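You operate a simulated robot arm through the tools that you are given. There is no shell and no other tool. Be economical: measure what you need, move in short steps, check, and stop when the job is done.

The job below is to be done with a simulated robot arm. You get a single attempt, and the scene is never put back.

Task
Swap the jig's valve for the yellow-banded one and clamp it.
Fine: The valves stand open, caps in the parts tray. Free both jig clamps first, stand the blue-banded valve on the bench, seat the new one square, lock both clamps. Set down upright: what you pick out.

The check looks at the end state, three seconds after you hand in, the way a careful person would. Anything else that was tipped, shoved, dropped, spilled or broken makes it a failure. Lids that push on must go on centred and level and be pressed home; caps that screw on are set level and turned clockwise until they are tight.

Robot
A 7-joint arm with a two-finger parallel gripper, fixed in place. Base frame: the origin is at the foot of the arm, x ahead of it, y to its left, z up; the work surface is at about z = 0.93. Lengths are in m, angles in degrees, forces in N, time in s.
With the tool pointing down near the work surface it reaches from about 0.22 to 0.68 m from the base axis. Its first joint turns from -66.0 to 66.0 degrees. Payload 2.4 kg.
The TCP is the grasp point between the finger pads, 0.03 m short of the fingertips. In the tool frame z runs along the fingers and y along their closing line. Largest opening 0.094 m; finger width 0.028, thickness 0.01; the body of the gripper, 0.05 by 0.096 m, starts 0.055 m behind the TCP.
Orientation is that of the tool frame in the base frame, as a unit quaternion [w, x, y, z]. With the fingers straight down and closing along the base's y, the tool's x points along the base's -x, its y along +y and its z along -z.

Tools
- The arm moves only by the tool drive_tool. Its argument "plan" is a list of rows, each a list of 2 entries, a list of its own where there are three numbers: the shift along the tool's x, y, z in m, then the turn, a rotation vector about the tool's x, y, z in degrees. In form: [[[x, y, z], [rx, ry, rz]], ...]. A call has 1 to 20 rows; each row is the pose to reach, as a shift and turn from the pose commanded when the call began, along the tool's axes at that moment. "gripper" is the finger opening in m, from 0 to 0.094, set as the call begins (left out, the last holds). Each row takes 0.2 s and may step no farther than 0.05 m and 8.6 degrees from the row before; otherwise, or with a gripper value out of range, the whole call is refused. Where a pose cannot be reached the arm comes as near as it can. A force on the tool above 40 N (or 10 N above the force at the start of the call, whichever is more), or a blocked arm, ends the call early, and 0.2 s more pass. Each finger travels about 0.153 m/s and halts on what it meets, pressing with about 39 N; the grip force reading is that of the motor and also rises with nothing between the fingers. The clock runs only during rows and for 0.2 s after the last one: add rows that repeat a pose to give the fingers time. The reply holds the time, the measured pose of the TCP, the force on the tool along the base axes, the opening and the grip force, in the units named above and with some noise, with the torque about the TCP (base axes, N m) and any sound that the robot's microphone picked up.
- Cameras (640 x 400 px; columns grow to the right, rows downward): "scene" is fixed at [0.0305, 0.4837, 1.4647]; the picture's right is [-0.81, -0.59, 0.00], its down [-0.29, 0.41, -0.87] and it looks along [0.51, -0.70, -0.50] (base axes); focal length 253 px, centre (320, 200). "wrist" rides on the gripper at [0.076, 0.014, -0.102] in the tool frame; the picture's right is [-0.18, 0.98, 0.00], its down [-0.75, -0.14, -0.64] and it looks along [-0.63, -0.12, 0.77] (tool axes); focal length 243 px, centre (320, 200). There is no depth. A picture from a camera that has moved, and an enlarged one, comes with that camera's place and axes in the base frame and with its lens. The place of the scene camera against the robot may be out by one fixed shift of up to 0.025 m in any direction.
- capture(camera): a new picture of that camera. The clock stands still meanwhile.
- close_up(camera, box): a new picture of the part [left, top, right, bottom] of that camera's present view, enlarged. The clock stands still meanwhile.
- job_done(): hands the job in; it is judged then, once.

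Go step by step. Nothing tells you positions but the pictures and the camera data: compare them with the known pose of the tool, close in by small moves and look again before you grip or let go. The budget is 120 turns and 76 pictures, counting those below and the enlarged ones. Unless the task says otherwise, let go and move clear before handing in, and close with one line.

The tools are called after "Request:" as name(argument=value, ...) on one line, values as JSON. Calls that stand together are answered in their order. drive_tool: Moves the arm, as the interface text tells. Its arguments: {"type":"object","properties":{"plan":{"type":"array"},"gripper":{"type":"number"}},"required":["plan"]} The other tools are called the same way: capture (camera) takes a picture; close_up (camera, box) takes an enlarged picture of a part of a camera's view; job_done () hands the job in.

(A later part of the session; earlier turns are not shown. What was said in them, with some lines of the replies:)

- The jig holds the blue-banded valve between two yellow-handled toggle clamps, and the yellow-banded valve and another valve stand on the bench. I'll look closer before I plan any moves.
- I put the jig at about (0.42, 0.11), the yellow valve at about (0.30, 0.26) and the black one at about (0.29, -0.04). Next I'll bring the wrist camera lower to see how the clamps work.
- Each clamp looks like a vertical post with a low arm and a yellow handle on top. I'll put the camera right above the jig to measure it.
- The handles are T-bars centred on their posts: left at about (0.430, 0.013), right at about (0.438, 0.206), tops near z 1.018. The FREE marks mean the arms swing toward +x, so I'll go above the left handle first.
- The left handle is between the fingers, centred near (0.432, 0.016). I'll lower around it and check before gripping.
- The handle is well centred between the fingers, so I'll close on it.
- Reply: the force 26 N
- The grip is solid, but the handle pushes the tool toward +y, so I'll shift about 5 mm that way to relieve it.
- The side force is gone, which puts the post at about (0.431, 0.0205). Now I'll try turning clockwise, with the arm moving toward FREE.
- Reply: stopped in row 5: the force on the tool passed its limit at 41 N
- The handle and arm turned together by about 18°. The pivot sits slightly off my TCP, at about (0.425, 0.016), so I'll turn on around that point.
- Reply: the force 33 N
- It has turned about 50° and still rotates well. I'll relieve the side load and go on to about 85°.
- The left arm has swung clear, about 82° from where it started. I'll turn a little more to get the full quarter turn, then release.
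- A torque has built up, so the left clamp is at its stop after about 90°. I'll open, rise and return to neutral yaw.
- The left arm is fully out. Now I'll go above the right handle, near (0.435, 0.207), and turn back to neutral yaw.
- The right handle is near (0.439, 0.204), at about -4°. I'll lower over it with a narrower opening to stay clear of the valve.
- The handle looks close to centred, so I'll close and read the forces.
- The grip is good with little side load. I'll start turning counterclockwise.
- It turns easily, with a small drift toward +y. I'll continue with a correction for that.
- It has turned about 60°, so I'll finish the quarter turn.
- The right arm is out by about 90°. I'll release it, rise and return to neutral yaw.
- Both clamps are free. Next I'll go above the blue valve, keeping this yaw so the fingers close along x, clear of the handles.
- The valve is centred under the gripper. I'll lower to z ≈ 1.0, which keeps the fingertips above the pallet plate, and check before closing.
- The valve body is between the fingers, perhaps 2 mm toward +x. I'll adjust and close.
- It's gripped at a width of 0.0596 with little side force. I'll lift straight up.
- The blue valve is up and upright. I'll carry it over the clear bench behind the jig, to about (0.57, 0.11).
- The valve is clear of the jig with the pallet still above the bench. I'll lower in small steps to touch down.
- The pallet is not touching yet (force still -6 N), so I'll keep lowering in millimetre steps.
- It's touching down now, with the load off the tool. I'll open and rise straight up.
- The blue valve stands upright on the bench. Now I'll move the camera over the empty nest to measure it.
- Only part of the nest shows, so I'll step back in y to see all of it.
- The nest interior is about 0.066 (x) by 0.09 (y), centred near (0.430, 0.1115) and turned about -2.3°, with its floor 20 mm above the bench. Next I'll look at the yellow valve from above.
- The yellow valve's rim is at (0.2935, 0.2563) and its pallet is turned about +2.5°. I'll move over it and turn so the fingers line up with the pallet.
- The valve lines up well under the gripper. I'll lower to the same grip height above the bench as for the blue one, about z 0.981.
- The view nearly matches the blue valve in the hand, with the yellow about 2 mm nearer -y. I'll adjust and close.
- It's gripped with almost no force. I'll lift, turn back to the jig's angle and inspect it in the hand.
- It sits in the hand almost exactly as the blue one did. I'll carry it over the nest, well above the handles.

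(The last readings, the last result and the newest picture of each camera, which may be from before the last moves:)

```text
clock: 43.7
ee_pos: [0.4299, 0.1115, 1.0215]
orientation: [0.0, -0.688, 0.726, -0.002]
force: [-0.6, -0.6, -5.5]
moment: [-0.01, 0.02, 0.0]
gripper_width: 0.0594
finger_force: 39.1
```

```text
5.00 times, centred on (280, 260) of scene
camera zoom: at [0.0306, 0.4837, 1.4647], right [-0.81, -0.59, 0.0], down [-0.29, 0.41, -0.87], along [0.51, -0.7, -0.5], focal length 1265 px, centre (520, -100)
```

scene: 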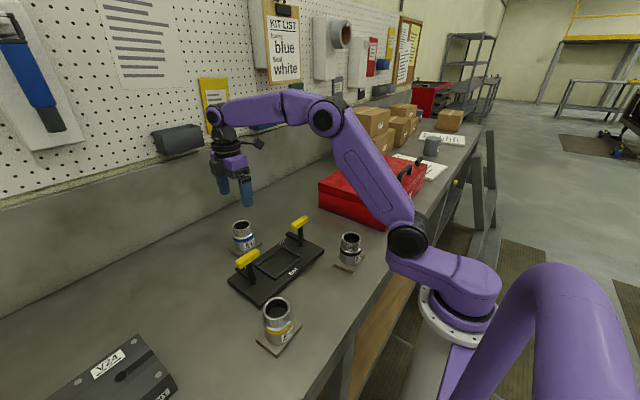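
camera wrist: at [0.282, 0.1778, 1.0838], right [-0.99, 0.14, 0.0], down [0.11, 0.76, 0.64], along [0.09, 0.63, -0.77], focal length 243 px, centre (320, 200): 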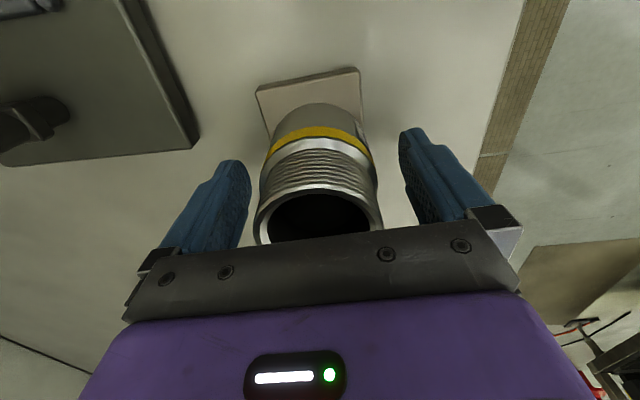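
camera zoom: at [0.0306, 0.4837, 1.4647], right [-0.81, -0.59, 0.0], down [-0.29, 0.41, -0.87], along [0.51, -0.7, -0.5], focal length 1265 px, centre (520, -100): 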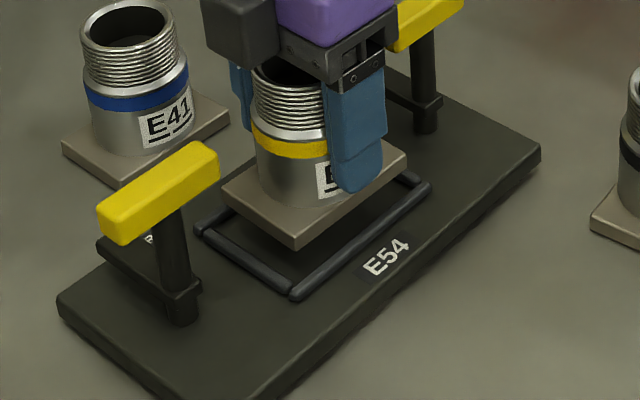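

The pallet is square to the nest and almost over it, perhaps 1–2 mm short in x. I'll shift 1.5 mm and lower to just above the rails for another look.

Request:
drive_tool(plan=[[[0, -0.0015, 0], [0, 0, 0.3]], [[0, -0.0015, 0.005], [0, 0, 0.3]], [[0, -0.0015, 0.01], [0, 0, 0.3]], [[0, -0.0015, 0.01], [0, 0, 0.3]]])

Request:
close_up(camera="wrist", box=[200, 0, 440, 150])

Request:
close_up(camera="scene", box=[250, 235, 330, 285])

```text
clock: 44.7
ee_pos: [0.4309, 0.1101, 1.0121]
orientation: [-0.001, -0.687, 0.727, 0.0]
force: [-0.3, -0.8, -6.6]
moment: [0.01, 0.01, -0.01]
gripper_width: 0.0595
finger_force: 38.8
```

```text
2.67 times, centred on (320, 75) of wrist
camera zoom: at [0.4118, 0.0357, 1.1141], right [-0.97, 0.24, 0.0], down [0.18, 0.75, 0.64], along [0.15, 0.62, -0.77], focal length 647 px, centre (320, 533)
```

zoom: 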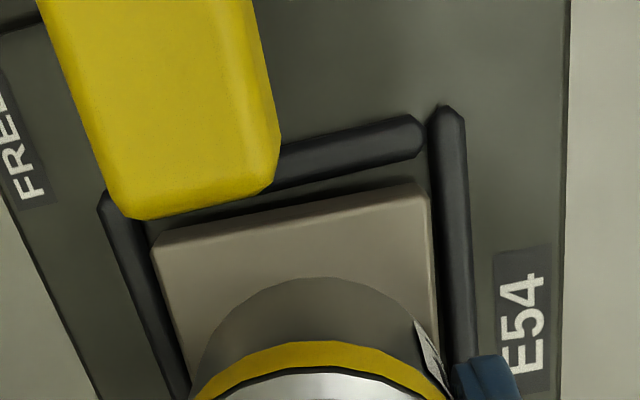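

```text
8.00 times, centred on (290, 260) of scene
camera zoom: at [0.0306, 0.4837, 1.4647], right [-0.81, -0.59, 0.0], down [-0.29, 0.41, -0.87], along [0.51, -0.7, -0.5], focal length 2024 px, centre (560, -280)
```

zoom: 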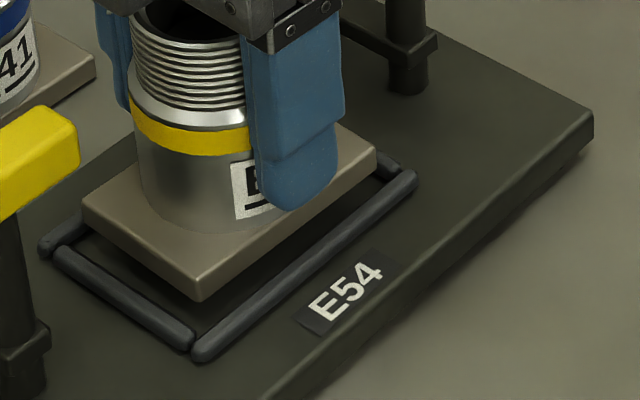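

The pallet is slightly toward the -y end and the +x side. I'll correct about 1 mm each and lower it into the nest until it touches.

Request:
drive_tool(plan=[[[-0.0015, 0.0008, 0], [0, 0, 0]], [[-0.0015, 0.0008, 0.003], [0, 0, 0]], [[-0.0015, 0.0008, 0.006], [0, 0, 0]], [[-0.0015, 0.0008, 0.008], [0, 0, 0]], [[-0.0015, 0.0008, 0.009], [0, 0, 0]], [[-0.0015, 0.0008, 0.009], [0, 0, 0]]])

Request:
close_up(camera="wrist", box=[200, 0, 440, 150])

Request:
close_up(camera="scene", box=[250, 235, 330, 285])

```text
clock: 46.1
ee_pos: [0.4303, 0.1126, 1.0025]
orientation: [0.0, -0.686, 0.727, 0.0]
force: [0.2, 0.2, -5.9]
moment: [-0.02, 0.01, -0.04]
gripper_width: 0.0593
finger_force: 38.5
```

```text
2.67 times, centred on (320, 75) of wrist
camera zoom: at [0.4107, 0.0377, 1.1057], right [-0.97, 0.24, 0.0], down [0.18, 0.75, 0.64], along [0.15, 0.62, -0.77], focal length 647 px, centre (320, 533)
```

zoom: 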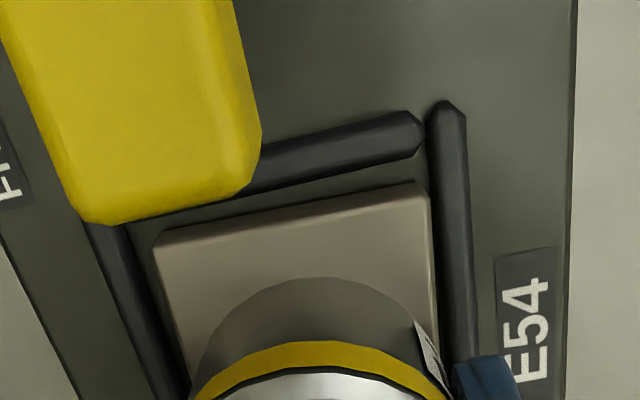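

```text
8.00 times, centred on (290, 260) of scene
camera zoom: at [0.0306, 0.4837, 1.4647], right [-0.81, -0.59, 0.0], down [-0.29, 0.41, -0.87], along [0.51, -0.7, -0.5], focal length 2024 px, centre (560, -280)
```

zoom: 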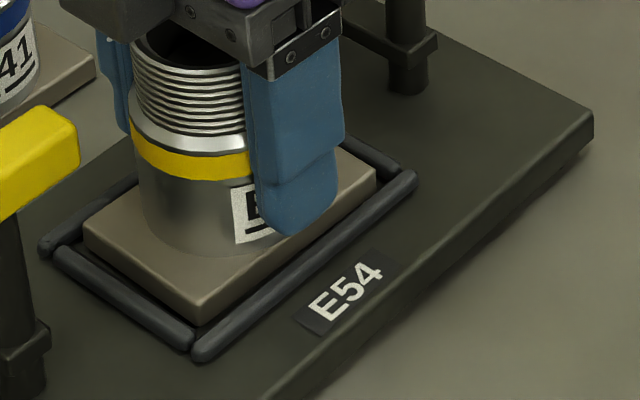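

The pallet is inside the rails on every side with small gaps. I'll shift 0.7 mm toward +x and lower to contact.

Request:
drive_tool(plan=[[[0, -0.0007, 0], [0, 0, 0]], [[0, -0.0007, 0.001], [0, 0, 0]], [[0, -0.0007, 0.002], [0, 0, 0]], [[0, -0.0007, 0.0025], [0, 0, 0]], [[0, -0.0007, 0.0025], [0, 0, 0]]])

Request:
close_up(camera="wrist", box=[220, 50, 380, 150])

```text
clock: 47.3
ee_pos: [0.4308, 0.1137, 1.0023]
orientation: [0.0, -0.687, 0.727, -0.001]
force: [-2.1, -2.0, 22.7]
moment: [-0.34, 0.9, 0.04]
gripper_width: 0.0595
finger_force: 39.0
```

```text
4.00 times, centred on (300, 100) of wrist
camera zoom: at [0.4115, 0.0376, 1.104], right [-0.97, 0.24, 0.0], down [0.18, 0.75, 0.64], along [0.16, 0.62, -0.77], focal length 970 px, centre (400, 600)
```

zoom: 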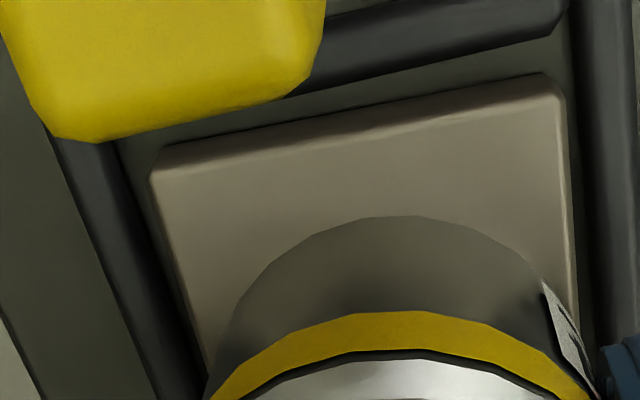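

It has touched the nest floor and sits square inside the rails. I'll ease off the press, open and rise.

Request:
drive_tool(plan=[[[0, 0, -0.001], [0, 0, 0]], [[0, 0, -0.0015], [0, 0, 0]], [[0, 0, -0.0015], [0, 0, 0]]])

Request:
drive_tool(plan=[[[0, 0, 0], [0, 0, 0]], [[0, 0, 0], [0, 0, 0]], [[0, 0, 0], [0, 0, 0]], [[0, 0, -0.03], [0, 0, 0]], [[0, 0, -0.07], [0, 0, 0]], [[0, 0, -0.11], [0, 0, 0]], [[0.04, 0, -0.14], [0, 0, 0]], [[0.04, 0, -0.14], [0, 0, 0]]], gripper=0.094)

Request:
close_up(camera="wrist", box=[200, 0, 440, 150])

Request:
close_up(camera="scene", box=[220, 210, 340, 290])

```text
clock: 48.1
ee_pos: [0.4313, 0.1128, 1.0028]
orientation: [0.0, -0.687, 0.727, -0.001]
force: [1.3, -1.4, -0.7]
moment: [0.18, -0.28, -0.09]
gripper_width: 0.0594
finger_force: 38.9
```

```text
clock: 49.9
ee_pos: [0.4293, 0.0731, 1.1444]
orientation: [-0.001, -0.687, 0.727, -0.001]
force: [-0.3, -0.1, 0.6]
moment: [-0.03, 0.03, -0.02]
gripper_width: 0.0939
finger_force: 0.1
```

```text
2.67 times, centred on (320, 75) of wrist
camera zoom: at [0.4103, -0.0029, 1.2468], right [-0.97, 0.24, 0.0], down [0.18, 0.75, 0.64], along [0.15, 0.62, -0.77], focal length 647 px, centre (320, 533)
```

zoom: 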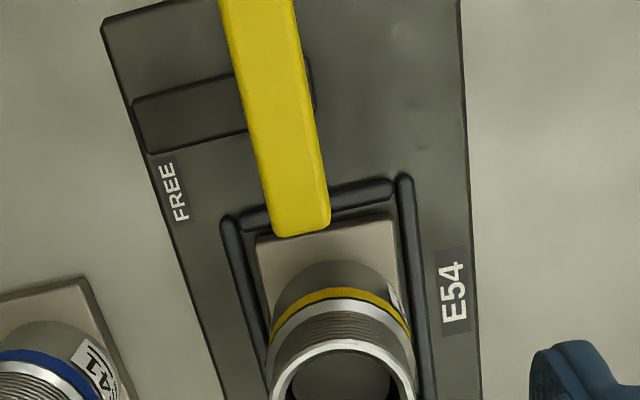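

```text
5.00 times, centred on (280, 250) of scene
camera zoom: at [0.0305, 0.4837, 1.4647], right [-0.81, -0.59, 0.0], down [-0.29, 0.41, -0.87], along [0.51, -0.7, -0.5], focal length 1265 px, centre (520, -50)
```

zoom: 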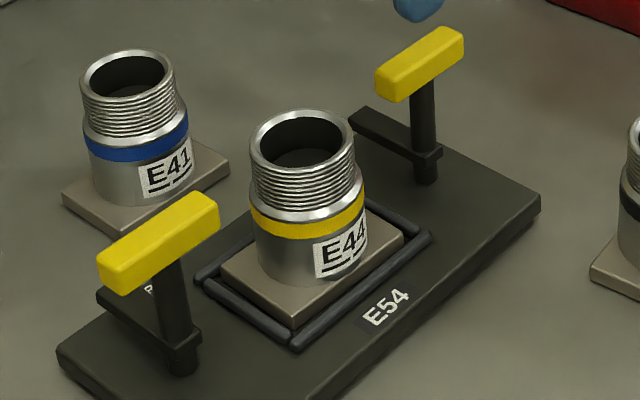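

The yellow valve is seated square in the nest and the blue one stands upright. Now the right clamp: from this yaw I can grip its handle and turn it back clockwise.

Request:
drive_tool(plan=[[[-0.045, 0.0007, 0], [0, 0, 0]], [[-0.09, 0.0013, 0], [0, 0, 0]], [[-0.1347, 0.002, 0.0], [0, 0, 0]], [[-0.1347, 0.002, 0.04], [0, 0, 0]], [[-0.1347, 0.002, 0.064], [0, 0, 0]], [[-0.1347, 0.002, 0.064], [0, 0, 0]]], gripper=0.07)

Request:
capture(camera="wrist")

```text
clock: 51.3
ee_pos: [0.4336, 0.2075, 1.0783]
orientation: [-0.001, -0.686, 0.727, -0.001]
force: [-0.2, -0.1, 0.0]
moment: [0.01, 0.02, 0.01]
gripper_width: 0.07
finger_force: 0.1
```

```text
32 pictures are left
camera wrist: at [0.4151, 0.1319, 1.1807], right [-0.97, 0.24, 0.0], down [0.18, 0.75, 0.64], along [0.15, 0.62, -0.77], focal length 243 px, centre (320, 200)
```

wrist: 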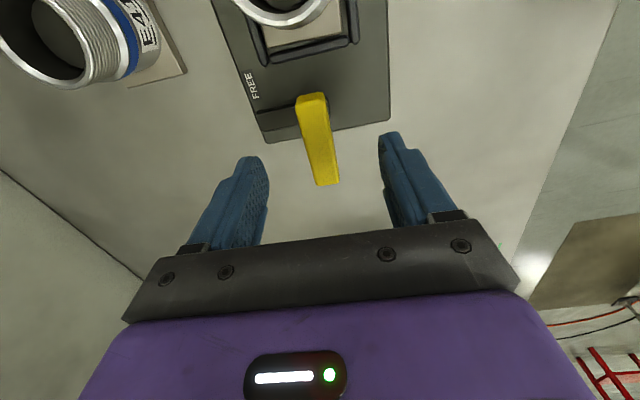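

The handle is centred between the fingers. I'll lower and then close on it.

Request:
drive_tool(plan=[[[0, 0, 0.03], [0, 0, 0]], [[0, 0, 0.055], [0, 0, 0]], [[0, 0, 0.067], [0, 0, 0]], [[0, 0, 0.067], [0, 0, 0]]])

Request:
drive_tool(plan=[[[0, 0, 0], [0, 0, 0]], [[0, 0, 0], [0, 0, 0]], [[0, 0, 0], [0, 0, 0]]], gripper=0.0)

```text
clock: 52.3
ee_pos: [0.4351, 0.2082, 1.0107]
orientation: [-0.001, -0.687, 0.727, -0.001]
force: [0.5, 0.0, -0.2]
moment: [-0.02, -0.01, -0.01]
gripper_width: 0.0697
finger_force: 0.0
```

```text
clock: 53.1
ee_pos: [0.4345, 0.2066, 1.0114]
orientation: [0.0, -0.687, 0.726, 0.0]
force: [-4.3, 1.3, 1.3]
moment: [0.06, -0.11, 0.04]
gripper_width: 0.0223
finger_force: 39.0
```

Gripped cleanly. I'll turn it clockwise, back along the path I recorded when opening it.

Request:
drive_tool(plan=[[[0.0001, -0.0003, 0], [0, 0, 8]], [[0.0003, -0.0006, 0], [0, 0, 16]], [[0.0004, -0.0009, 0], [0, 0, 24]], [[0.0005, -0.0011, 0], [0, 0, 32]], [[0.001, -0.0016, 0], [0, 0, 40]], [[0.0014, -0.002, 0], [0, 0, 48]]])

```text
clock: 54.5
ee_pos: [0.4367, 0.2063, 1.0113]
orientation: [0.0, -0.329, 0.944, -0.001]
force: [3.9, 6.5, 0.6]
moment: [-0.79, 1.06, -0.01]
gripper_width: 0.0225
finger_force: 39.2
```

It's moving smoothly with about 42° left. I'll continue to the locked position.

Request:
drive_tool(plan=[[[0.0001, -0.0005, 0], [0, 0, 8]], [[0.0001, -0.001, 0], [0, 0, 16]], [[0.0002, -0.0014, 0], [0, 0, 24]], [[0.0003, -0.0018, 0], [0, 0, 32]], [[0.0003, -0.002, 0], [0, 0, 38]], [[0.0003, -0.0023, 0], [0, 0, 43]], [[0.0003, -0.0023, 0], [0, 0, 43]]])

Request:
capture(camera="wrist")

Request:
close_up(camera="scene", box=[210, 210, 330, 310])

```text
clock: 56.1
ee_pos: [0.4367, 0.2034, 1.0109]
orientation: [-0.001, 0.037, 0.999, -0.002]
force: [1.7, -3.0, -0.1]
moment: [0.05, -0.43, 1.1]
gripper_width: 0.0229
finger_force: 39.2
```

```text
31 pictures are left
camera wrist: at [0.3616, 0.2236, 1.1131], right [0.26, 0.97, 0.0], down [0.74, -0.19, 0.64], along [0.62, -0.17, -0.77], focal length 243 px, centre (320, 200)
```

wrist: 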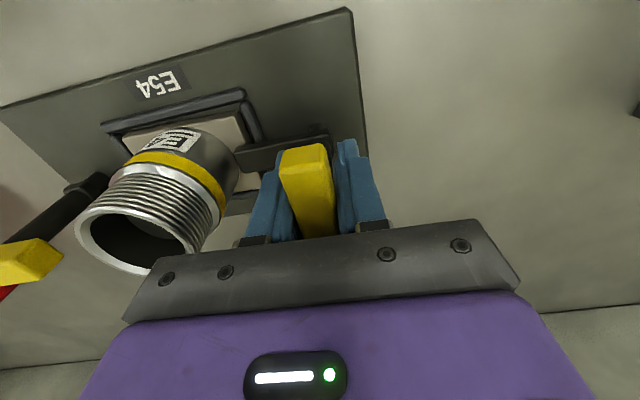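

```text
4.00 times, centred on (270, 260) of scene
camera zoom: at [0.0306, 0.4836, 1.4647], right [-0.81, -0.59, 0.0], down [-0.29, 0.41, -0.87], along [0.51, -0.7, -0.5], focal length 1012 px, centre (520, -40)
```

zoom: 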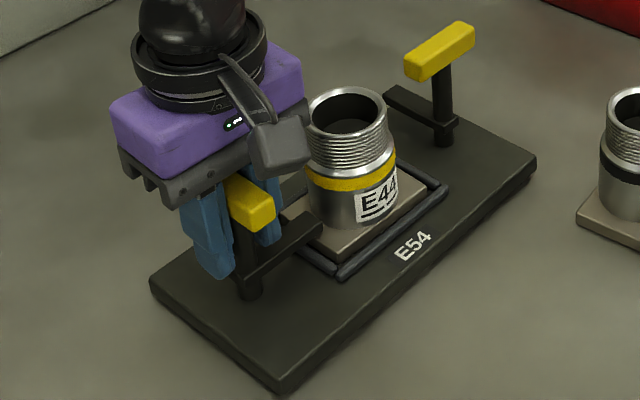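

The right arm is back over the pallet and at its stop (1.1 N·m). I'll release and rise.

Request:
drive_tool(plan=[[[0, 0, 0], [0, 0, 0]], [[0, 0, 0], [0, 0, 0]], [[0, 0, 0], [0, 0, 0]], [[0, 0, -0.03], [0, 0, 0]], [[0, 0, -0.07], [0, 0, 0]], [[0, 0, -0.11], [0, 0, 0]], [[0, 0, -0.11], [0, 0, 0]]], gripper=0.07)

```text
clock: 57.7
ee_pos: [0.4384, 0.2054, 1.1211]
orientation: [-0.001, 0.038, 0.999, -0.001]
force: [0.4, 0.5, 0.3]
moment: [0.01, -0.01, 0.04]
gripper_width: 0.07
finger_force: 0.1
```

Now the left clamp: I'll move above its handle, turning to 94° clockwise as when I released it.

Request:
drive_tool(plan=[[[-0.0003, -0.0159, 0], [0, 0, 7.5]], [[-0.0006, -0.0318, 0], [0, 0, 15]], [[-0.001, -0.0476, 0], [0, 0, 22.5]], [[-0.0013, -0.0635, 0], [0, 0, 30]], [[-0.0016, -0.0794, 0], [0, 0, 37.5]], [[-0.0019, -0.0953, 0], [0, 0, 45]], [[-0.0022, -0.1112, 0], [0, 0, 52.5]], [[-0.0025, -0.1271, 0], [0, 0, 60]], [[-0.0028, -0.1429, 0], [0, 0, 67.5]], [[-0.0032, -0.1588, 0], [0, 0, 75]], [[-0.0035, -0.1747, 0], [0, 0, 82.5]], [[-0.0038, -0.1906, 0], [0, 0, 89]], [[-0.0038, -0.1906, 0.04], [0, 0, 89]], [[-0.0038, -0.1906, 0.04], [0, 0, 89]]])

Request:
capture(camera="wrist")

```text
clock: 60.7
ee_pos: [0.4266, 0.0144, 1.0813]
orientation: [0.001, 0.727, 0.687, 0.0]
force: [0.4, 0.4, -0.9]
moment: [0.01, -0.01, 0.01]
gripper_width: 0.0701
finger_force: 0.1
```

```text
29 pictures are left
camera wrist: at [0.4451, 0.0891, 1.1829], right [0.97, -0.24, 0.0], down [-0.18, -0.74, 0.64], along [-0.15, -0.62, -0.77], focal length 243 px, centre (320, 200)
```

wrist: 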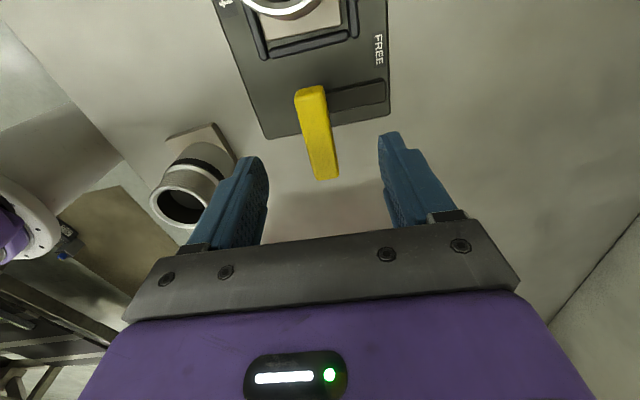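

It's aligned the same way as for the right handle. I'll lower and close.

Request:
drive_tool(plan=[[[0, 0, 0.03], [0, 0, 0]], [[0, 0, 0.055], [0, 0, 0]], [[0, 0, 0.069], [0, 0, 0]], [[0, 0, 0.069], [0, 0, 0]]])

Request:
drive_tool(plan=[[[0, 0, 0], [0, 0, 0]], [[0, 0, 0], [0, 0, 0]], [[0, 0, 0], [0, 0, 0]]], gripper=0.0)

```text
clock: 61.7
ee_pos: [0.4272, 0.0128, 1.0123]
orientation: [0.001, 0.727, 0.687, 0.0]
force: [0.4, 0.4, 0.5]
moment: [-0.01, 0.02, -0.02]
gripper_width: 0.0702
finger_force: 0.0
```

```text
clock: 62.5
ee_pos: [0.427, 0.0129, 1.0128]
orientation: [0.002, 0.726, 0.688, -0.001]
force: [9.0, -2.6, -0.9]
moment: [-0.01, 0.2, 0.8]
gripper_width: 0.0224
finger_force: 39.0
```

Gripped. From both ends of travel the left pivot is at (0.428, 0.0203), so I'll turn counterclockwise along an arc about it.

Request:
drive_tool(plan=[[[0.0001, 0.0009, 0], [0, 0, -8]], [[0.0004, 0.0018, 0], [0, 0, -16]], [[0.0007, 0.0026, 0], [0, 0, -24]], [[0.0012, 0.0034, 0], [0, 0, -32]], [[0.0018, 0.0041, 0], [0, 0, -40]], [[0.0025, 0.0048, 0], [0, 0, -48]]])

```text
clock: 63.9
ee_pos: [0.4323, 0.0157, 1.0135]
orientation: [0.001, 0.384, 0.923, -0.001]
force: [11.6, -7.5, -0.5]
moment: [0.48, 0.42, -0.03]
gripper_width: 0.0221
finger_force: 39.3
```

Good progress, with about 41° left.

Request:
drive_tool(plan=[[[-0.0003, 0.001, 0], [0, 0, -8]], [[-0.0005, 0.0019, 0], [0, 0, -16]], [[0.0, 0.0028, 0], [0, 0, -24]], [[0.0004, 0.0036, 0], [0, 0, -32]], [[0.0009, 0.004, 0], [0, 0, -38]], [[0.0013, 0.0044, 0], [0, 0, -43]], [[0.0013, 0.0044, 0], [0, 0, -43]]])

Request:
capture(camera="wrist")

```text
clock: 65.5
ee_pos: [0.4338, 0.0195, 1.0118]
orientation: [0.0, 0.019, 1.0, -0.001]
force: [7.6, -7.5, 6.7]
moment: [0.3, -0.17, 0.04]
gripper_width: 0.0223
finger_force: 38.6
```

```text
28 pictures are left
camera wrist: at [0.3581, 0.0368, 1.1144], right [0.22, 0.98, 0.0], down [0.75, -0.17, 0.64], along [0.63, -0.14, -0.77], focal length 243 px, centre (320, 200)
```

wrist: 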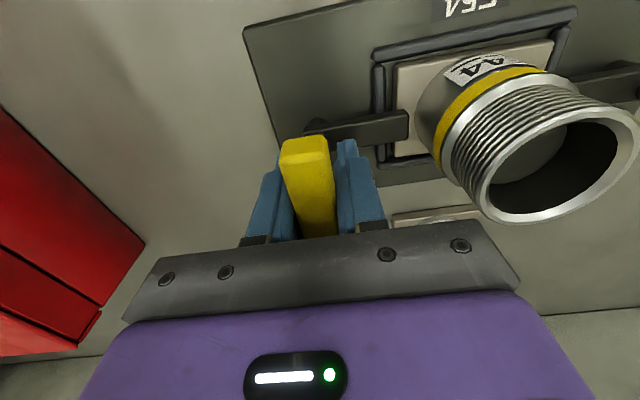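

It's now close to aligned with the jig and shows no stop torque yet. I'll turn a bit more to reach the stop.

Request:
drive_tool(plan=[[[0, 0, 0], [0, 0, -1.5]], [[0, 0, 0], [0, 0, -3]], [[0, 0, 0], [0, 0, -3]]])

```text
clock: 66.3
ee_pos: [0.4341, 0.0197, 1.0114]
orientation: [-0.001, -0.006, 1.0, -0.001]
force: [5.0, -3.5, 15.8]
moment: [0.16, 0.18, -1.05]
gripper_width: 0.0228
finger_force: 39.2
```

The torque has risen to -1.05 N·m, so the left clamp is at its locked stop. I'll release, rise and back away.

Request:
drive_tool(plan=[[[0, 0, 0], [0, 0, 2]], [[0, 0, 0], [0, 0, 2]], [[0, 0, 0], [0, 0, 2]], [[0, 0, -0.03], [0, 0, 2]], [[0, 0, -0.07], [0, 0, 2]], [[0, 0, -0.11], [0, 0, 2]], [[0, 0.04, -0.15], [0, 0, 2]], [[-0.03, 0.08, -0.15], [0, 0, 2]], [[-0.03, 0.08, -0.15], [0, 0, 2]]], gripper=0.07)

Request:
close_up(camera="wrist", box=[160, 0, 480, 200])

Request:
close_up(camera="scene", box=[210, 210, 370, 310])

```text
refused: row 7 steps farther than a row can; nothing moved
```

```text
2.00 times, centred on (320, 100) of wrist
camera zoom: at [0.3571, 0.0331, 1.1144], right [0.17, 0.98, 0.0], down [0.75, -0.13, 0.64], along [0.63, -0.11, -0.77], focal length 485 px, centre (320, 400)
```

zoom: 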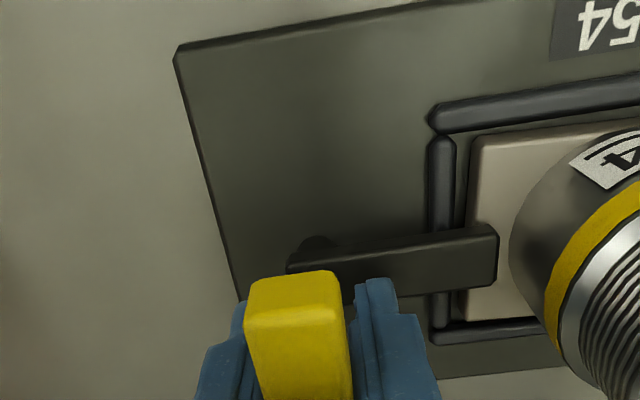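

```text
4.00 times, centred on (290, 260) of scene
camera zoom: at [0.0304, 0.4836, 1.4648], right [-0.81, -0.59, 0.0], down [-0.29, 0.41, -0.87], along [0.51, -0.7, -0.5], focal length 1012 px, centre (440, -40)
```

zoom: 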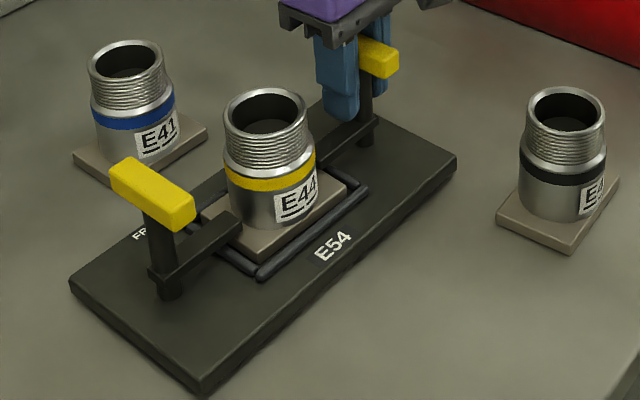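

That plan was refused because one step was too long, and nothing moved. The arm overlaps the pallet as it should, so I'll repeat the release with shorter steps.

Request:
drive_tool(plan=[[[0, 0, 0], [0, 0, 2]], [[0, 0, 0], [0, 0, 2]], [[0, 0, 0], [0, 0, 2]], [[0, 0, -0.03], [0, 0, 2]], [[0, 0, -0.07], [0, 0, 2]], [[0, 0, -0.11], [0, 0, 2]], [[0, 0.02, -0.14], [0, 0, 2]], [[-0.02, 0.055, -0.15], [0, 0, 2]], [[-0.03, 0.085, -0.15], [0, 0, 2]], [[-0.03, 0.085, -0.15], [0, 0, 2]]], gripper=0.07)

Request:
close_up(camera="wrist", box=[160, 0, 480, 200])

Request:
close_up(camera="scene", box=[210, 210, 370, 310])

```text
clock: 68.5
ee_pos: [0.4629, 0.1058, 1.1632]
orientation: [0.0, 0.011, 1.0, -0.001]
force: [0.6, -1.1, 0.5]
moment: [0.0, 0.01, 0.02]
gripper_width: 0.07
finger_force: 0.0
```

```text
2.00 times, centred on (320, 100) of wrist
camera zoom: at [0.3861, 0.1221, 1.2646], right [0.21, 0.98, 0.0], down [0.75, -0.16, 0.64], along [0.63, -0.13, -0.77], focal length 485 px, centre (320, 400)
```

zoom: 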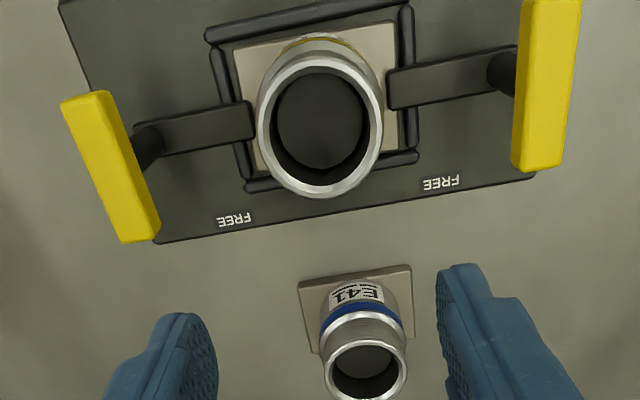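

```text
4.00 times, centred on (290, 260) of scene
camera zoom: at [0.0305, 0.4837, 1.4647], right [-0.81, -0.59, 0.0], down [-0.29, 0.41, -0.87], along [0.51, -0.7, -0.5], focal length 1012 px, centre (440, -40)
```

zoom: 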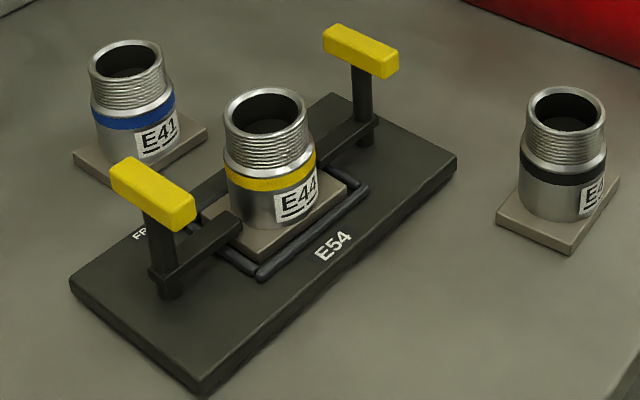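

The yellow valve is seated square under both locked clamps, the blue valve stands upright on the bench, and the gripper is clear. I'm handing in.

Request:
job_done()

```text
The job is handed in.
```

The yellow-banded valve is seated in the jig with both clamps locked, and the blue-banded valve stands upright on the bench.
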